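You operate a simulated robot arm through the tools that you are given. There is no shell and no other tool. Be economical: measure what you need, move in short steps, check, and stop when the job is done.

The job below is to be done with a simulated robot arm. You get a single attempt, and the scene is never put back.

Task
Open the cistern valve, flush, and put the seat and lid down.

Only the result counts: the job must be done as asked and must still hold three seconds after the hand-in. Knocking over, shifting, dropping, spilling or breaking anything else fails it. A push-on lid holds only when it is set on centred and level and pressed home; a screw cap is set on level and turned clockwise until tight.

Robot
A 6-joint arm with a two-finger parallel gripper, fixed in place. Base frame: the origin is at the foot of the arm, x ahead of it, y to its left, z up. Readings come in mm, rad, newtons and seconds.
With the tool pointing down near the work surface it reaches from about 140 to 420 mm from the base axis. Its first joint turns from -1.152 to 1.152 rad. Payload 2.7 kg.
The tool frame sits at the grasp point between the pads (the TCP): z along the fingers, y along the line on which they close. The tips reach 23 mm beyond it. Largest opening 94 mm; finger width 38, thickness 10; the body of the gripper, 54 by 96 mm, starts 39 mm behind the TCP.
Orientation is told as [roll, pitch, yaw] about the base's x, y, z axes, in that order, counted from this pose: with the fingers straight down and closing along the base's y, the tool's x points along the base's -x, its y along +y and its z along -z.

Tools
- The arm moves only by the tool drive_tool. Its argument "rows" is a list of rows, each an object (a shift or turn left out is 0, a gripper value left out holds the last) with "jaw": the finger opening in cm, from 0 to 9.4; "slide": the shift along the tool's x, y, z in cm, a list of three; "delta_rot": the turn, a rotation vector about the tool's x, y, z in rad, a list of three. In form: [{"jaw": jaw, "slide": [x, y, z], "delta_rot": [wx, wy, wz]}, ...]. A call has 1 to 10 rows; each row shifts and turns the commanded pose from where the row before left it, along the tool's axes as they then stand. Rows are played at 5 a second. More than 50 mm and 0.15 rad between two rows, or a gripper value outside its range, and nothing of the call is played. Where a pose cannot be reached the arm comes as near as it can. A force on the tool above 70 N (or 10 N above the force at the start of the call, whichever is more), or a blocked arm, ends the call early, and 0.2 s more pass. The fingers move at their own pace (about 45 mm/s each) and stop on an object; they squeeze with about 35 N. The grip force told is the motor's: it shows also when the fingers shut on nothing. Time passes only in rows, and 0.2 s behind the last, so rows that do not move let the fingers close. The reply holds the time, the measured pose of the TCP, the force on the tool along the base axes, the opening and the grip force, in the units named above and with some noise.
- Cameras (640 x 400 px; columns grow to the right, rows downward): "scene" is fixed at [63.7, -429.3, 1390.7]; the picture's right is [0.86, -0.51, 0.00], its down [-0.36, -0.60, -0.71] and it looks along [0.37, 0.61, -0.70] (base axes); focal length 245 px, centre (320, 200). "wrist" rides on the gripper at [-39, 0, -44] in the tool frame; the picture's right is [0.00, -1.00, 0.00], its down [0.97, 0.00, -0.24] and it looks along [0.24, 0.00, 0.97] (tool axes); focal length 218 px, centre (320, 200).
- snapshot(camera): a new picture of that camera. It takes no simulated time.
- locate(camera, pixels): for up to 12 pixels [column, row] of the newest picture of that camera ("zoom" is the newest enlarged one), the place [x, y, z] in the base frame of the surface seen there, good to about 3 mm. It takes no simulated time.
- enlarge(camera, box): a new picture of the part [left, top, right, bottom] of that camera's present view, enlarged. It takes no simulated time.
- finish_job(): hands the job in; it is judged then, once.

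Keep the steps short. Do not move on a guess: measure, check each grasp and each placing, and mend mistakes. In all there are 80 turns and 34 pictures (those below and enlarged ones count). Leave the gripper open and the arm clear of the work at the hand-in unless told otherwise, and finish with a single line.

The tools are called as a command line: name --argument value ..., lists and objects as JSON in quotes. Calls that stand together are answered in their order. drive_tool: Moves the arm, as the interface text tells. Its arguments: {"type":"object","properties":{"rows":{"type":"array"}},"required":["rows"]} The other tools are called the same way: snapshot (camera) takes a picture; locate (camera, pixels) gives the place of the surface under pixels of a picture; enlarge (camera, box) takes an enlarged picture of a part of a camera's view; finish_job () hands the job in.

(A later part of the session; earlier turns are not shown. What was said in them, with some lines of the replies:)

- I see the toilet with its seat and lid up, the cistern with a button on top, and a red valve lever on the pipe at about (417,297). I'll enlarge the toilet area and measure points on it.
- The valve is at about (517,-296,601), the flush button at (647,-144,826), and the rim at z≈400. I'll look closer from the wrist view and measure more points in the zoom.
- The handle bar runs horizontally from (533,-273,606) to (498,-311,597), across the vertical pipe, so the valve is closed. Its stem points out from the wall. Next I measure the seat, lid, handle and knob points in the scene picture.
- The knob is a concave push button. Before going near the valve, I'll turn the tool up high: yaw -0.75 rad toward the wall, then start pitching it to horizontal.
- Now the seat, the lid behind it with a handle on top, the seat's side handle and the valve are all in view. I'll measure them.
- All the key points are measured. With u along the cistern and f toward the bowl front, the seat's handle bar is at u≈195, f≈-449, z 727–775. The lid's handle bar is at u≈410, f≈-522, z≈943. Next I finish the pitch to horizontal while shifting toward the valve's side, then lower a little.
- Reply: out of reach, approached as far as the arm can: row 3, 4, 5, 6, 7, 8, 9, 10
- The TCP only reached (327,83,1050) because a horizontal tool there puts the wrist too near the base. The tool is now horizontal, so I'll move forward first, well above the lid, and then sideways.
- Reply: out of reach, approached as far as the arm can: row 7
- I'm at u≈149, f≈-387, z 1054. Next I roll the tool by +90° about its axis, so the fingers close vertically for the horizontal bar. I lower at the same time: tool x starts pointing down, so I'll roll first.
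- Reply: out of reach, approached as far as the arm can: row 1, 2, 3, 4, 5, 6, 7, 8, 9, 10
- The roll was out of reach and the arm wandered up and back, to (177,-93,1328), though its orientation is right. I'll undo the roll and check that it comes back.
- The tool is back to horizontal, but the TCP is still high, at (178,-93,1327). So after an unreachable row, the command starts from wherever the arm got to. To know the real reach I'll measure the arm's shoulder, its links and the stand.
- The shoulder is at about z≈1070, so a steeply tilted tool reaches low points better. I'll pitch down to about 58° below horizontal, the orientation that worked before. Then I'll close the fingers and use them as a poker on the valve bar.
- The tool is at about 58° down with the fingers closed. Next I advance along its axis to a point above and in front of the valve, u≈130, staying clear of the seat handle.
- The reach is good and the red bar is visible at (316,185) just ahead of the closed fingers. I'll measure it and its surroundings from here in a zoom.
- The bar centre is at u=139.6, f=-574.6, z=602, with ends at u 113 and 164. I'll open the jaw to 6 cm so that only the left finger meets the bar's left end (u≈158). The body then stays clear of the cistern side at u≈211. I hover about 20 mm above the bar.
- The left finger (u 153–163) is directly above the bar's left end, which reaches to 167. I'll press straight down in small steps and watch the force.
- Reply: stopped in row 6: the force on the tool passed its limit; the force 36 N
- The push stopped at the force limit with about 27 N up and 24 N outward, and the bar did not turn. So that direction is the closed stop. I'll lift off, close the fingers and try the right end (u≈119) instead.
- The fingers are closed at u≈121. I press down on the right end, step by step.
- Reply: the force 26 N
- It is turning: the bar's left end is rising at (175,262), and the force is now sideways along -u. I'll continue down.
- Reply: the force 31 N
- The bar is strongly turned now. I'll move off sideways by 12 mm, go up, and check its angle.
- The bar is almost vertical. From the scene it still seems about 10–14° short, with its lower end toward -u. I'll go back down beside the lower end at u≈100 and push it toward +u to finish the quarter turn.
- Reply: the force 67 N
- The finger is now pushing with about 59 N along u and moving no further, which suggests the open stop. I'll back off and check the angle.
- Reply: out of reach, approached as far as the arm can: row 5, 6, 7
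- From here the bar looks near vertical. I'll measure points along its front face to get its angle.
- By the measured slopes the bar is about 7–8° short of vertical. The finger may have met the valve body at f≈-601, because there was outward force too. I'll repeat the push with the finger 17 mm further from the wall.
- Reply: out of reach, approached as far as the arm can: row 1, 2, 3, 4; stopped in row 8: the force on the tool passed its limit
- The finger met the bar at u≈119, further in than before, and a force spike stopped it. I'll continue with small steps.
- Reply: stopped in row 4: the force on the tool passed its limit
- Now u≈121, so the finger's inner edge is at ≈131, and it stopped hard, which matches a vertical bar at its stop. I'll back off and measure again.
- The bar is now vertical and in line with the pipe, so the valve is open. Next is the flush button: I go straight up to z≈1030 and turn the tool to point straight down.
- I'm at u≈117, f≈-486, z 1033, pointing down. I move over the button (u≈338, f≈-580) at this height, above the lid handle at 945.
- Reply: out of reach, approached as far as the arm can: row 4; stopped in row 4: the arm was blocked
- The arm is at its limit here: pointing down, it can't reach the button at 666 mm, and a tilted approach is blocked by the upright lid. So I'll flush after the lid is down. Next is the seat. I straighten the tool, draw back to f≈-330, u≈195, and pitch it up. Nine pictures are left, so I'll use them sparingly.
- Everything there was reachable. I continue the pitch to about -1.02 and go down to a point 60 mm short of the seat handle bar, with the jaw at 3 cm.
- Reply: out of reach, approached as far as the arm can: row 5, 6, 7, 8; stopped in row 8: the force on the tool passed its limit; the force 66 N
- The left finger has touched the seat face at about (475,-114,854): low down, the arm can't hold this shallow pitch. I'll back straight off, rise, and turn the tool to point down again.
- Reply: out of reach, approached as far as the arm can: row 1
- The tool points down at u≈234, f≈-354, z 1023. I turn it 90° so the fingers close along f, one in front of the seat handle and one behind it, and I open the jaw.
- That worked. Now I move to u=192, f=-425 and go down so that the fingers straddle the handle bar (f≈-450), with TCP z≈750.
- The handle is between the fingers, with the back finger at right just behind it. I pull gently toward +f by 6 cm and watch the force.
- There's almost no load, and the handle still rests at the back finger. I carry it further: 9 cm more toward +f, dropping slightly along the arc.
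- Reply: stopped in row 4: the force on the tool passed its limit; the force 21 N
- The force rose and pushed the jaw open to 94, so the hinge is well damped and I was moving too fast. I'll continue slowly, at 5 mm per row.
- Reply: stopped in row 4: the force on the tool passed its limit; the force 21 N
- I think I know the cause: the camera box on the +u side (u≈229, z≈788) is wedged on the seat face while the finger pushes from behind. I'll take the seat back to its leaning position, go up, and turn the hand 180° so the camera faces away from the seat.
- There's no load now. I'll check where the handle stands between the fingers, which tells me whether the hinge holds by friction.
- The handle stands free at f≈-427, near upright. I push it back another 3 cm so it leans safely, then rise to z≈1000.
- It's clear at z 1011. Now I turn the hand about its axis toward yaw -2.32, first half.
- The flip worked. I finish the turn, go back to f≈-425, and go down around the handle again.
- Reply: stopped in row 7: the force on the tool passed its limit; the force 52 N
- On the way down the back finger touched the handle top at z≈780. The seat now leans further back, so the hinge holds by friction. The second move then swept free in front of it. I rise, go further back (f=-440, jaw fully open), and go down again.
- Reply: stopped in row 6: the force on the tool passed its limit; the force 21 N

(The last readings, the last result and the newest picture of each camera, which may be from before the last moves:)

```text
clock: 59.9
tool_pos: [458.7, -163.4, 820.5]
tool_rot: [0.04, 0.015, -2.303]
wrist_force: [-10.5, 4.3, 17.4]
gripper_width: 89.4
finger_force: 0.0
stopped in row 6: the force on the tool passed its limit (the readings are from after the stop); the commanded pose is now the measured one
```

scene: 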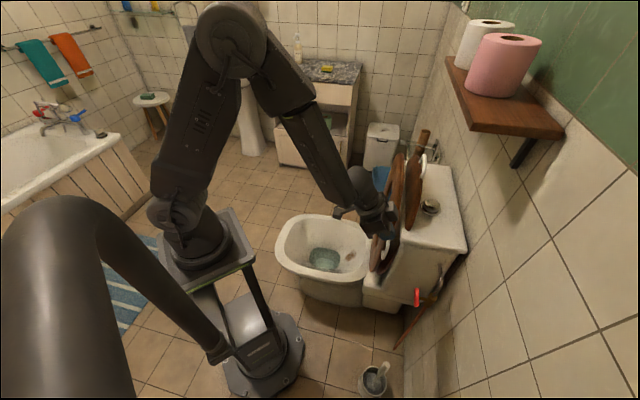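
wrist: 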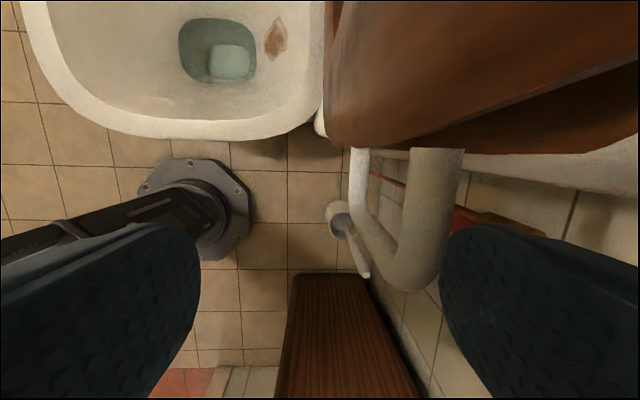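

It stopped on something at tip height z≈797, and the finger was pressed inward, probably by the cistern's edge. I'll lift off, move 3 cm forward, and look.

drive_tool --rows '[{"slide": [0, -1, -3.5], "delta_rot": [-0.038, 0, 0]}, {"slide": [0, -1.5, 0]}]'

snapshot --camera "wrist"

locate --camera "wrist" --pixels '[[320, 100], [340, 150], [300, 200], [360, 60], [260, 120], [240, 170], [280, 150], [220, 100], [200, 200], [320, 200], [380, 150], [400, 200]]'

```text
clock: 60.5
tool_pos: [437.7, -146.4, 853.5]
tool_rot: [0.077, 0.016, -2.302]
wrist_force: [-0.6, -0.3, 1.2]
gripper_width: 94.4
finger_force: 0.0
```

```text
3 pictures are left
```

wrist: 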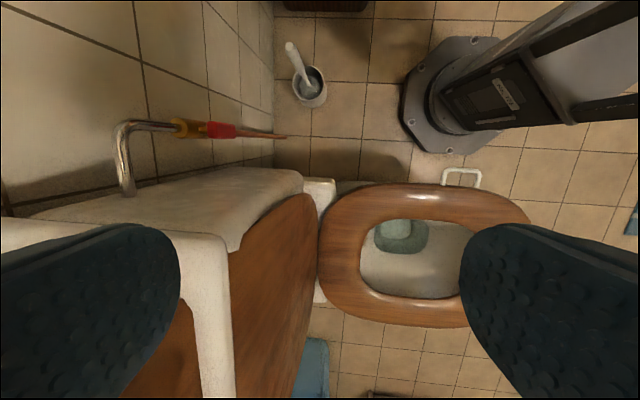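

```text
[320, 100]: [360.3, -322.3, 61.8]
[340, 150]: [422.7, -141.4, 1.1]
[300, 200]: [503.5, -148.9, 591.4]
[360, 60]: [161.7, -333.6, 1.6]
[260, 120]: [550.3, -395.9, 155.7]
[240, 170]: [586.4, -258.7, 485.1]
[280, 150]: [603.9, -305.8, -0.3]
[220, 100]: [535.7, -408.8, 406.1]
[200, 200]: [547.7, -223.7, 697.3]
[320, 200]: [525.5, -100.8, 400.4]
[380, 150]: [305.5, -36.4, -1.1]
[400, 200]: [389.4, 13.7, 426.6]
```

The seat is down: the point at (400,200) on its ring reads z=427, resting on the bowl, with its handle at the side. So the slow pull swung it over. The lid is still up and the valve bar is still in line with the pipe. For the lid I'll hook its top handle from above. First I rise and turn the hand back.

drive_tool --rows '[{"slide": [0, -0.5, -4.5], "delta_rot": [0.077, 0, 0]}, {"slide": [0, 0, -4.5], "delta_rot": [0, 0, -0.149]}, {"slide": [0, 0, -4.5], "delta_rot": [0, 0, -0.149]}, {"slide": [0, 0, -4.5], "delta_rot": [0, 0, -0.149]}, {"delta_rot": [0, 0, -0.149], "jaw": 0}, {"delta_rot": [0, 0, -0.149]}, {"delta_rot": [0, 0, -0.149]}, {"delta_rot": [0, 0, -0.149]}, {"delta_rot": [0, 0, -0.149]}, {"delta_rot": [0, 0, -0.149]}]'

drive_tool --rows '[{"delta_rot": [0, 0, -0.149]}, {"delta_rot": [0, 0, -0.149]}, {"delta_rot": [0, 0, -0.149]}, {"delta_rot": [0, 0, -0.113]}]'

```text
clock: 62.7
tool_pos: [430.1, -142.3, 1032.0]
tool_rot: [0.015, 0.002, -0.958]
wrist_force: [-1.0, 0.3, -0.4]
gripper_width: 0.0
finger_force: 33.6
```

```text
clock: 63.7
tool_pos: [429.8, -143.1, 1031.8]
tool_rot: [0.014, -0.006, -0.398]
wrist_force: [-0.8, 0.4, 0.3]
gripper_width: 0.0
finger_force: 34.7
```

I'm at (430,-143,1032), yaw -0.4. I pitch the closed fingers to -0.65 and hover above and just behind the lid's handle bar (bar at about (645,-72,943)), with the lowest tip corner at z≈980.

drive_tool --rows '[{"delta_rot": [0, -0.13, 0]}, {"delta_rot": [0, -0.13, 0]}, {"delta_rot": [0, -0.13, 0]}, {"delta_rot": [0, -0.13, 0]}, {"delta_rot": [0, -0.13, 0]}, {"slide": [-2.71, 3.0, 2.61]}, {"slide": [-2.71, 3.0, 2.61]}, {"slide": [-2.71, 3.0, 2.61]}, {"slide": [-2.71, 3.0, 2.61]}, {"slide": [-2.71, 3.0, 2.61]}]'

```text
clock: 65.9
tool_pos: [660.2, -74.9, 1013.8]
tool_rot: [0.016, -0.655, -0.411]
wrist_force: [0.3, -0.8, 0.8]
gripper_width: 0.0
finger_force: 35.0
```

I reached it exactly as planned. I go down 54 mm behind the bar in three small steps, watching the force.

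drive_tool --rows '[{"slide": [1.09, 0, 1.43]}, {"slide": [1.09, 0, 1.43]}, {"slide": [1.09, 0, 1.43]}, {}]'

```text
clock: 66.9
tool_pos: [664.2, -76.8, 965.6]
tool_rot: [0.023, -0.67, -0.416]
wrist_force: [0.8, -6.3, 28.8]
gripper_width: 0.0
finger_force: 34.5
```

There's 29 N upward, so the fingertip sits on something, probably the bar itself. I'll look in the scene view.

enlarge --camera "scene" --box '[380, 120, 460, 180]'

locate --camera "zoom" --pixels '[[340, 250], [360, 300], [320, 200], [380, 250], [300, 300], [350, 200]]'

```text
6.67 times, centred on (420, 150) of scene
```

zoom: 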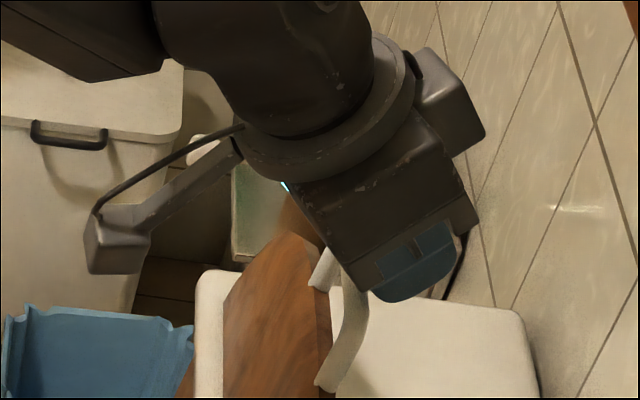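

```text
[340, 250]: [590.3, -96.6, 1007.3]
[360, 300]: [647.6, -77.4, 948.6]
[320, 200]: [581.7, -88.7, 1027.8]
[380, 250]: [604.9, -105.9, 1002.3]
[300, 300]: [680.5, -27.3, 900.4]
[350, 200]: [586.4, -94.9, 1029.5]
```

The bar is at about (648,-77,949), and the finger's lower face is pressed on its back, with the tip about 14 mm below and behind it. That is a good hook. I pull toward +f, rising slightly along the arc.

drive_tool --rows '[{"slide": [0.7, 0.34, -0.62]}, {"slide": [0.7, 0.34, -0.62]}, {"slide": [0.7, 0.34, -0.62]}, {"slide": [0.7, 0.34, -0.62]}, {"slide": [0.7, 0.34, -0.6]}, {"slide": [0.7, 0.34, -0.6]}]'

```text
clock: 68.3
tool_pos: [617.8, -36.0, 963.4]
tool_rot: [0.018, -0.656, -0.412]
wrist_force: [3.8, 3.2, 7.9]
gripper_width: 0.0
finger_force: 35.1
```

It moves lightly (8 N). I continue 6 cm further to bring the lid past vertical, keeping the height level.

drive_tool --rows '[{"slide": [0.75, 0.34, -0.57]}, {"slide": [0.75, 0.34, -0.57]}, {"slide": [0.75, 0.34, -0.57]}, {"slide": [0.75, 0.34, -0.57]}, {"slide": [0.75, 0.34, -0.57]}, {"slide": [0.75, 0.34, -0.57]}]'

```text
clock: 69.7
tool_pos: [574.9, 4.5, 961.9]
tool_rot: [0.017, -0.655, -0.412]
wrist_force: [-1.3, 0.2, 0.1]
gripper_width: 0.1
finger_force: 34.4
```

No load now: the lid is either going over or free. I carry on 9 cm more in the same direction, slightly down, and then look.

drive_tool --rows '[{"slide": [0.8, 0.34, -0.5]}, {"slide": [0.8, 0.34, -0.5]}, {"slide": [0.8, 0.34, -0.5]}, {"slide": [0.82, 0.34, -0.46]}, {"slide": [0.82, 0.34, -0.46]}, {"slide": [0.82, 0.34, -0.46]}, {"slide": [0.82, 0.34, -0.46]}, {"slide": [0.82, 0.34, -0.46]}, {"slide": [0.82, 0.34, -0.46]}, {}]'

snapshot --camera "scene"

locate --camera "scene" --pixels '[[320, 250], [290, 240], [340, 280], [400, 200], [417, 297], [430, 206], [415, 294], [300, 270], [275, 255], [350, 240], [380, 240], [412, 303]]'

```text
clock: 71.9
tool_pos: [509.2, 65.4, 952.3]
tool_rot: [0.016, -0.656, -0.411]
wrist_force: [0.4, -0.1, 0.2]
gripper_width: 0.2
finger_force: 35.1
```

```text
1 pictures are left
```

scene: 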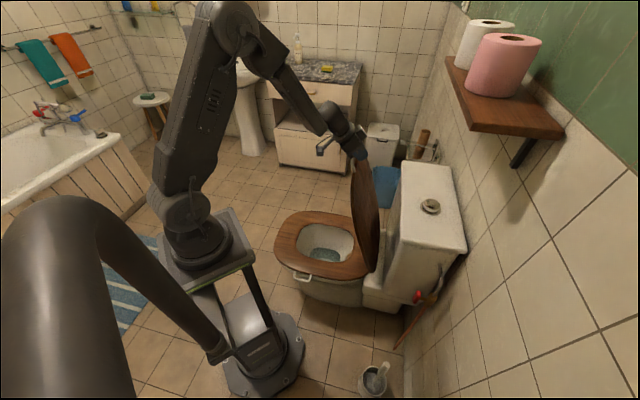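

```text
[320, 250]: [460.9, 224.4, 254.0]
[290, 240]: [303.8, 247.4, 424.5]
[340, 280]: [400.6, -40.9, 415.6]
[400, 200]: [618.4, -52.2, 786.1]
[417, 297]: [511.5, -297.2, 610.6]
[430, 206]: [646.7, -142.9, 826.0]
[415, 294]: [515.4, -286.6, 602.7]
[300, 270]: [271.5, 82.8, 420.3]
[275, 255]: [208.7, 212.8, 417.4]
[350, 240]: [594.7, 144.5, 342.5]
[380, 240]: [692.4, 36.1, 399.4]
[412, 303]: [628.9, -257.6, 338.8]
```

The seat is down. The lid is about 15° past vertical, following the finger with no load. The red bar is still turned and the button reads (647,-143,826). I keep pushing the lid along its arc, forward and down.

drive_tool --rows '[{"slide": [1.2, 0.4, -0.35]}, {"slide": [1.2, 0.4, -0.35]}, {"slide": [1.2, 0.4, -0.3]}, {"slide": [1.2, 0.4, -0.3]}, {"slide": [1.2, 0.4, -0.2]}, {"slide": [1.2, 0.4, -0.2]}, {"slide": [1.2, 0.4, -0.1]}, {"slide": [1.2, 0.4, -0.1]}, {"slide": [1.2, 0.4, 0]}, {"slide": [1.2, 0.4, 0]}]'

locate --camera "scene" --pixels '[[300, 240], [355, 200], [365, 230]]'

```text
clock: 74.1
tool_pos: [425.8, 144.6, 893.7]
tool_rot: [0.017, -0.656, -0.412]
wrist_force: [-0.2, 0.7, 0.2]
gripper_width: 0.0
finger_force: 35.0
```

```text
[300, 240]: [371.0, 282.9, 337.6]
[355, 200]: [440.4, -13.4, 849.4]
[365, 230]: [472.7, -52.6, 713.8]
```

The force is near zero, and the tool is on the lid's expected arc (about 29° past vertical). To stay within reach lower down, I turn the fingers to point down, then follow the arc further.

drive_tool --rows '[{"delta_rot": [0, 0.149, 0]}, {"delta_rot": [0, 0.149, 0]}, {"delta_rot": [0, 0.149, 0]}, {"delta_rot": [0, 0.149, 0]}, {"slide": [1.88, 0.69, 1.2]}, {"slide": [1.88, 0.69, 1.2]}, {"slide": [1.83, 0.67, 1.35]}, {"slide": [1.78, 0.65, 1.5]}, {"slide": [1.73, 0.63, 1.6]}, {"slide": [1.65, 0.6, 1.7]}]'

```text
clock: 76.3
tool_pos: [347.8, 222.1, 804.8]
tool_rot: [0.015, -0.059, -0.402]
wrist_force: [-0.5, -0.9, 0.7]
gripper_width: 0.0
finger_force: 35.4
```

There's still no load, so I use the last picture to see where the lid is.

snapshot --camera "scene"

locate --camera "scene" --pixels '[[320, 240], [300, 240], [340, 250], [320, 265], [290, 260], [360, 250], [360, 220], [280, 230], [417, 297], [415, 290], [430, 206], [350, 270]]'

```text
0 pictures are left
```

scene: 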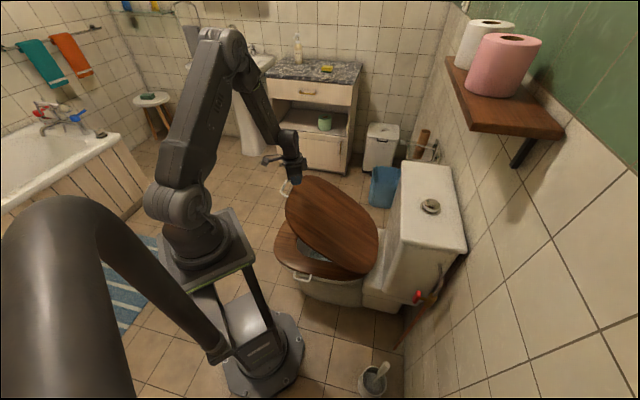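

```text
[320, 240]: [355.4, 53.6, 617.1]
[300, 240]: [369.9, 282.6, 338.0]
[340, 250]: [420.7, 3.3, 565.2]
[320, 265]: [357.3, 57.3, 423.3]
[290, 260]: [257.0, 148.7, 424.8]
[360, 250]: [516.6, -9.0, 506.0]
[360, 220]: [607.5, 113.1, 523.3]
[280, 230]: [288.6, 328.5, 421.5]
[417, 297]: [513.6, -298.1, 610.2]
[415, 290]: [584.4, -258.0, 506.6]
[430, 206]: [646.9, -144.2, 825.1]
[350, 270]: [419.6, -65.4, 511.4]
```

The lid is now ahead of and below the finger, about 35° above the seat, lowering slowly on its damped hinge. I move slightly toward its front and press it down from above with the closed fingertips.

drive_tool --rows '[{"slide": [2.4, -0.7, 1.5]}, {"slide": [2.4, -0.7, 1.5]}, {"slide": [0, 0, 2.5]}, {"slide": [0, 0, 2.5]}, {"slide": [0, 0, 2.5]}, {"slide": [0, 0, 2.5]}, {"slide": [0, 0, 2.5]}, {"slide": [0, 0, 2.5]}, {"slide": [0, 0, 2.5]}, {"slide": [0, 0, 2.5]}]'

```text
clock: 78.5
tool_pos: [320.6, 242.4, 609.1]
tool_rot: [0.009, -0.059, -0.402]
wrist_force: [0.0, 0.4, 0.5]
gripper_width: 0.0
finger_force: 35.1
out of reach, approached as far as the arm can: row 5, 6, 7, 8, 9, 10
```

There's no contact yet at tip z≈586, so the lid has sunk further. Some rows were out of reach. I align the hand's yaw with the arm's direction, then probe down again.

drive_tool --rows '[{"delta_rot": [0, 0, -0.149]}, {"delta_rot": [0, 0, -0.149]}, {"delta_rot": [0, 0, -0.149]}, {"delta_rot": [0, 0, -0.149]}, {"delta_rot": [0, 0, -0.149]}, {"delta_rot": [0, 0, -0.149]}, {"delta_rot": [0, 0, -0.149]}, {"slide": [0, 0, 2.5]}, {"slide": [0, 0, 2.5]}, {"slide": [0, 0, 2.5]}]'

```text
clock: 80.7
tool_pos: [327.2, 241.7, 535.4]
tool_rot: [-0.046, -0.043, 0.641]
wrist_force: [0.0, 0.0, -0.5]
gripper_width: 0.0
finger_force: 34.9
```

Reachable now. I keep probing down gently.

drive_tool --rows '[{"slide": [0, 0, 1.5]}, {"slide": [0, 0, 1.5]}, {"slide": [0, 0, 1.5]}, {"slide": [0, 0, 1.0]}, {"slide": [0, 0, 1.0]}, {"slide": [0, 0, 0.5]}, {"slide": [0, 0, 0.5]}, {"slide": [0, 0, 0.5]}]'

```text
clock: 82.0
tool_pos: [330.9, 241.4, 475.0]
tool_rot: [-0.05, -0.044, 0.644]
wrist_force: [-12.5, -5.6, 33.0]
gripper_width: 0.1
finger_force: 34.8
stopped in row 6: the force on the tool passed its limit (the readings are from after the stop); the commanded pose is now the measured one
```

Contact came at tip z=452, about 25 mm above the seat top at 427. So the lid lies flat on the seat, and the press is firm. I lift off and measure the button on the last scene picture.

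drive_tool --rows '[{"slide": [0, 0, -4]}, {"slide": [0, 0, -4.5]}, {"slide": [0, 0, -4.5]}, {"slide": [0, 0, -4.5]}, {"slide": [0, 0, -4.5]}, {"slide": [0, 0, -4.5]}, {"slide": [0, 0, -4.5]}, {"slide": [0, 0, -4.5]}, {"slide": [0, 0, -4.5]}, {"slide": [0, 0, -4.5]}]'

locate --camera "scene" --pixels '[[432, 204], [432, 205], [425, 204], [428, 200], [432, 199], [436, 201], [440, 204], [438, 208], [434, 210], [429, 208], [420, 206], [440, 212]]'

```text
clock: 84.2
tool_pos: [301.2, 246.4, 917.8]
tool_rot: [-0.048, -0.043, 0.644]
wrist_force: [0.4, 0.0, -0.1]
gripper_width: 0.1
finger_force: 35.3
out of reach, approached as far as the arm can: row 5
```

```text
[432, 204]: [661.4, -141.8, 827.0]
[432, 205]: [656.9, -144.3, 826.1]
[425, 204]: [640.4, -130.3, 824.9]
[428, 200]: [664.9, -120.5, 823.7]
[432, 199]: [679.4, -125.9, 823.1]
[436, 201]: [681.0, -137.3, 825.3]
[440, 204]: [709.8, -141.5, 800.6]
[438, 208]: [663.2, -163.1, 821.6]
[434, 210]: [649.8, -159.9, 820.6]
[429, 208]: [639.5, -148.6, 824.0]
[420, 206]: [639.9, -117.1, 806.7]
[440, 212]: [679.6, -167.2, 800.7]
```

The button rim centres at about (660,-142), top z≈825, radius ~21. I rise to about 1000 and turn the hand back to yaw -0.4.

drive_tool --rows '[{"delta_rot": [0, 0, 0.149], "slide": [0, 0, -2]}, {"delta_rot": [0, 0, 0.149], "slide": [0, 0, -2]}, {"delta_rot": [0, 0, 0.149], "slide": [0, 0, -2]}, {"delta_rot": [0, 0, 0.149], "slide": [0, 0, -2]}, {"delta_rot": [0, 0, 0.149]}, {"delta_rot": [0, 0, 0.149]}, {"delta_rot": [0, 0, 0.149]}]'

```text
clock: 85.8
tool_pos: [296.1, 247.0, 999.4]
tool_rot: [0.014, -0.062, -0.404]
wrist_force: [0.0, 0.0, -0.5]
gripper_width: 0.0
finger_force: 34.7
```

I pitch back to -0.65 while moving sideways, then advance toward the button.

drive_tool --rows '[{"delta_rot": [0, -0.147, 0], "slide": [0, -4, 0]}, {"delta_rot": [0, -0.147, 0], "slide": [0, -4, 0]}, {"delta_rot": [0, -0.147, 0], "slide": [0, -4, 0]}, {"delta_rot": [0, -0.147, 0], "slide": [0, -4, 0]}, {"slide": [-2.95, -0.52, 3.43]}, {"slide": [-2.95, -0.52, 3.43]}, {"slide": [-2.95, -0.52, 3.43]}, {"slide": [-2.95, -0.52, 3.43]}, {"slide": [-2.95, -0.52, 3.43]}, {"slide": [-2.95, -0.52, 3.43]}]'

```text
clock: 88.0
tool_pos: [507.0, 11.1, 969.2]
tool_rot: [0.018, -0.652, -0.411]
wrist_force: [-0.5, 0.3, 0.8]
gripper_width: 0.0
finger_force: 34.5
out of reach, approached as far as the arm can: row 3, 4
```

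I'm at (507,11,969). Five more rows take me to hover above the button.

drive_tool --rows '[{"slide": [-2.32, -1.62, 3.62]}, {"slide": [-2.32, -1.62, 3.62]}, {"slide": [-2.32, -1.62, 3.62]}, {"slide": [-2.32, -1.62, 3.62]}, {"slide": [-2.32, -1.62, 3.62]}]'

```text
clock: 89.2
tool_pos: [660.6, -141.4, 894.1]
tool_rot: [0.02, -0.652, -0.413]
wrist_force: [-0.1, -0.7, 0.6]
gripper_width: 0.0
finger_force: 34.8
```

I'm exactly above the button, with the lowest corner at z≈864. I press straight down in small steps.

drive_tool --rows '[{"slide": [1.09, 0, 1.43]}, {"slide": [0.91, 0, 1.19]}, {"slide": [0.24, 0, 0.32]}, {"slide": [0.24, 0, 0.32]}, {"slide": [0.24, 0, 0.32]}, {"slide": [0.24, 0, 0.32]}, {"slide": [0.24, 0, 0.32]}, {}]'

```text
clock: 91.0
tool_pos: [661.4, -140.4, 844.2]
tool_rot: [0.02, -0.653, -0.411]
wrist_force: [0.1, -1.4, 5.9]
gripper_width: 0.2
finger_force: 35.6
```

There's 6 N with the corner at z≈814, so the button is going down. I press on to the end of its travel.

drive_tool --rows '[{"slide": [0.18, 0, 0.24]}, {"slide": [0.18, 0, 0.24]}, {"slide": [0.18, 0, 0.24]}, {"slide": [0.18, 0, 0.24]}, {"slide": [0.18, 0, 0.24]}, {}]'

```text
clock: 92.4
tool_pos: [665.1, -139.8, 838.3]
tool_rot: [0.024, -0.672, -0.414]
wrist_force: [-16.8, 3.5, 49.3]
gripper_width: 0.1
finger_force: 34.8
```

It now reads 49 N with no further travel, so the button is at its bottom. I hold it briefly and then lift off clear.

drive_tool --rows '[{}, {}, {}, {"slide": [-0.6, 0, -0.8]}, {"slide": [-1.5, 0, -2.0]}, {"slide": [-1.5, 0, -2.0]}, {"slide": [-1.5, 0, -2.0]}, {"slide": [0, 0, -3.5]}, {"slide": [0, 0, -3.5]}]'

```text
clock: 94.4
tool_pos: [620.4, -124.6, 967.1]
tool_rot: [0.017, -0.649, -0.414]
wrist_force: [-0.3, 0.5, 0.2]
gripper_width: 0.1
finger_force: 34.8
```

The button has been pressed and released. I retreat upward and back, and open the gripper.

drive_tool --rows '[{"slide": [-1, 0, -4.5]}, {"slide": [-1, 0, -4.5]}, {"slide": [0, 0, -4.5], "jaw": 9.4}, {"slide": [0, 0, -4.5]}, {"slide": [0, 0, -4.5]}, {}, {}]'

```text
clock: 96.0
tool_pos: [509.0, -82.1, 1159.7]
tool_rot: [0.018, -0.651, -0.412]
wrist_force: [0.3, -2.2, 0.0]
gripper_width: 93.8
finger_force: 0.1
```

The valve bar is in line with the pipe, the seat and lid are down, the button has been pressed home and released, and the arm is clear with the gripper open. I hand the job in.

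finish_job

```text
The job is handed in.
```

I opened the cistern valve, put the seat and lid down, and flushed last because the raised lid blocked the button; the closed lid and the flush were checked by touch and force only, as I had no pictures left.
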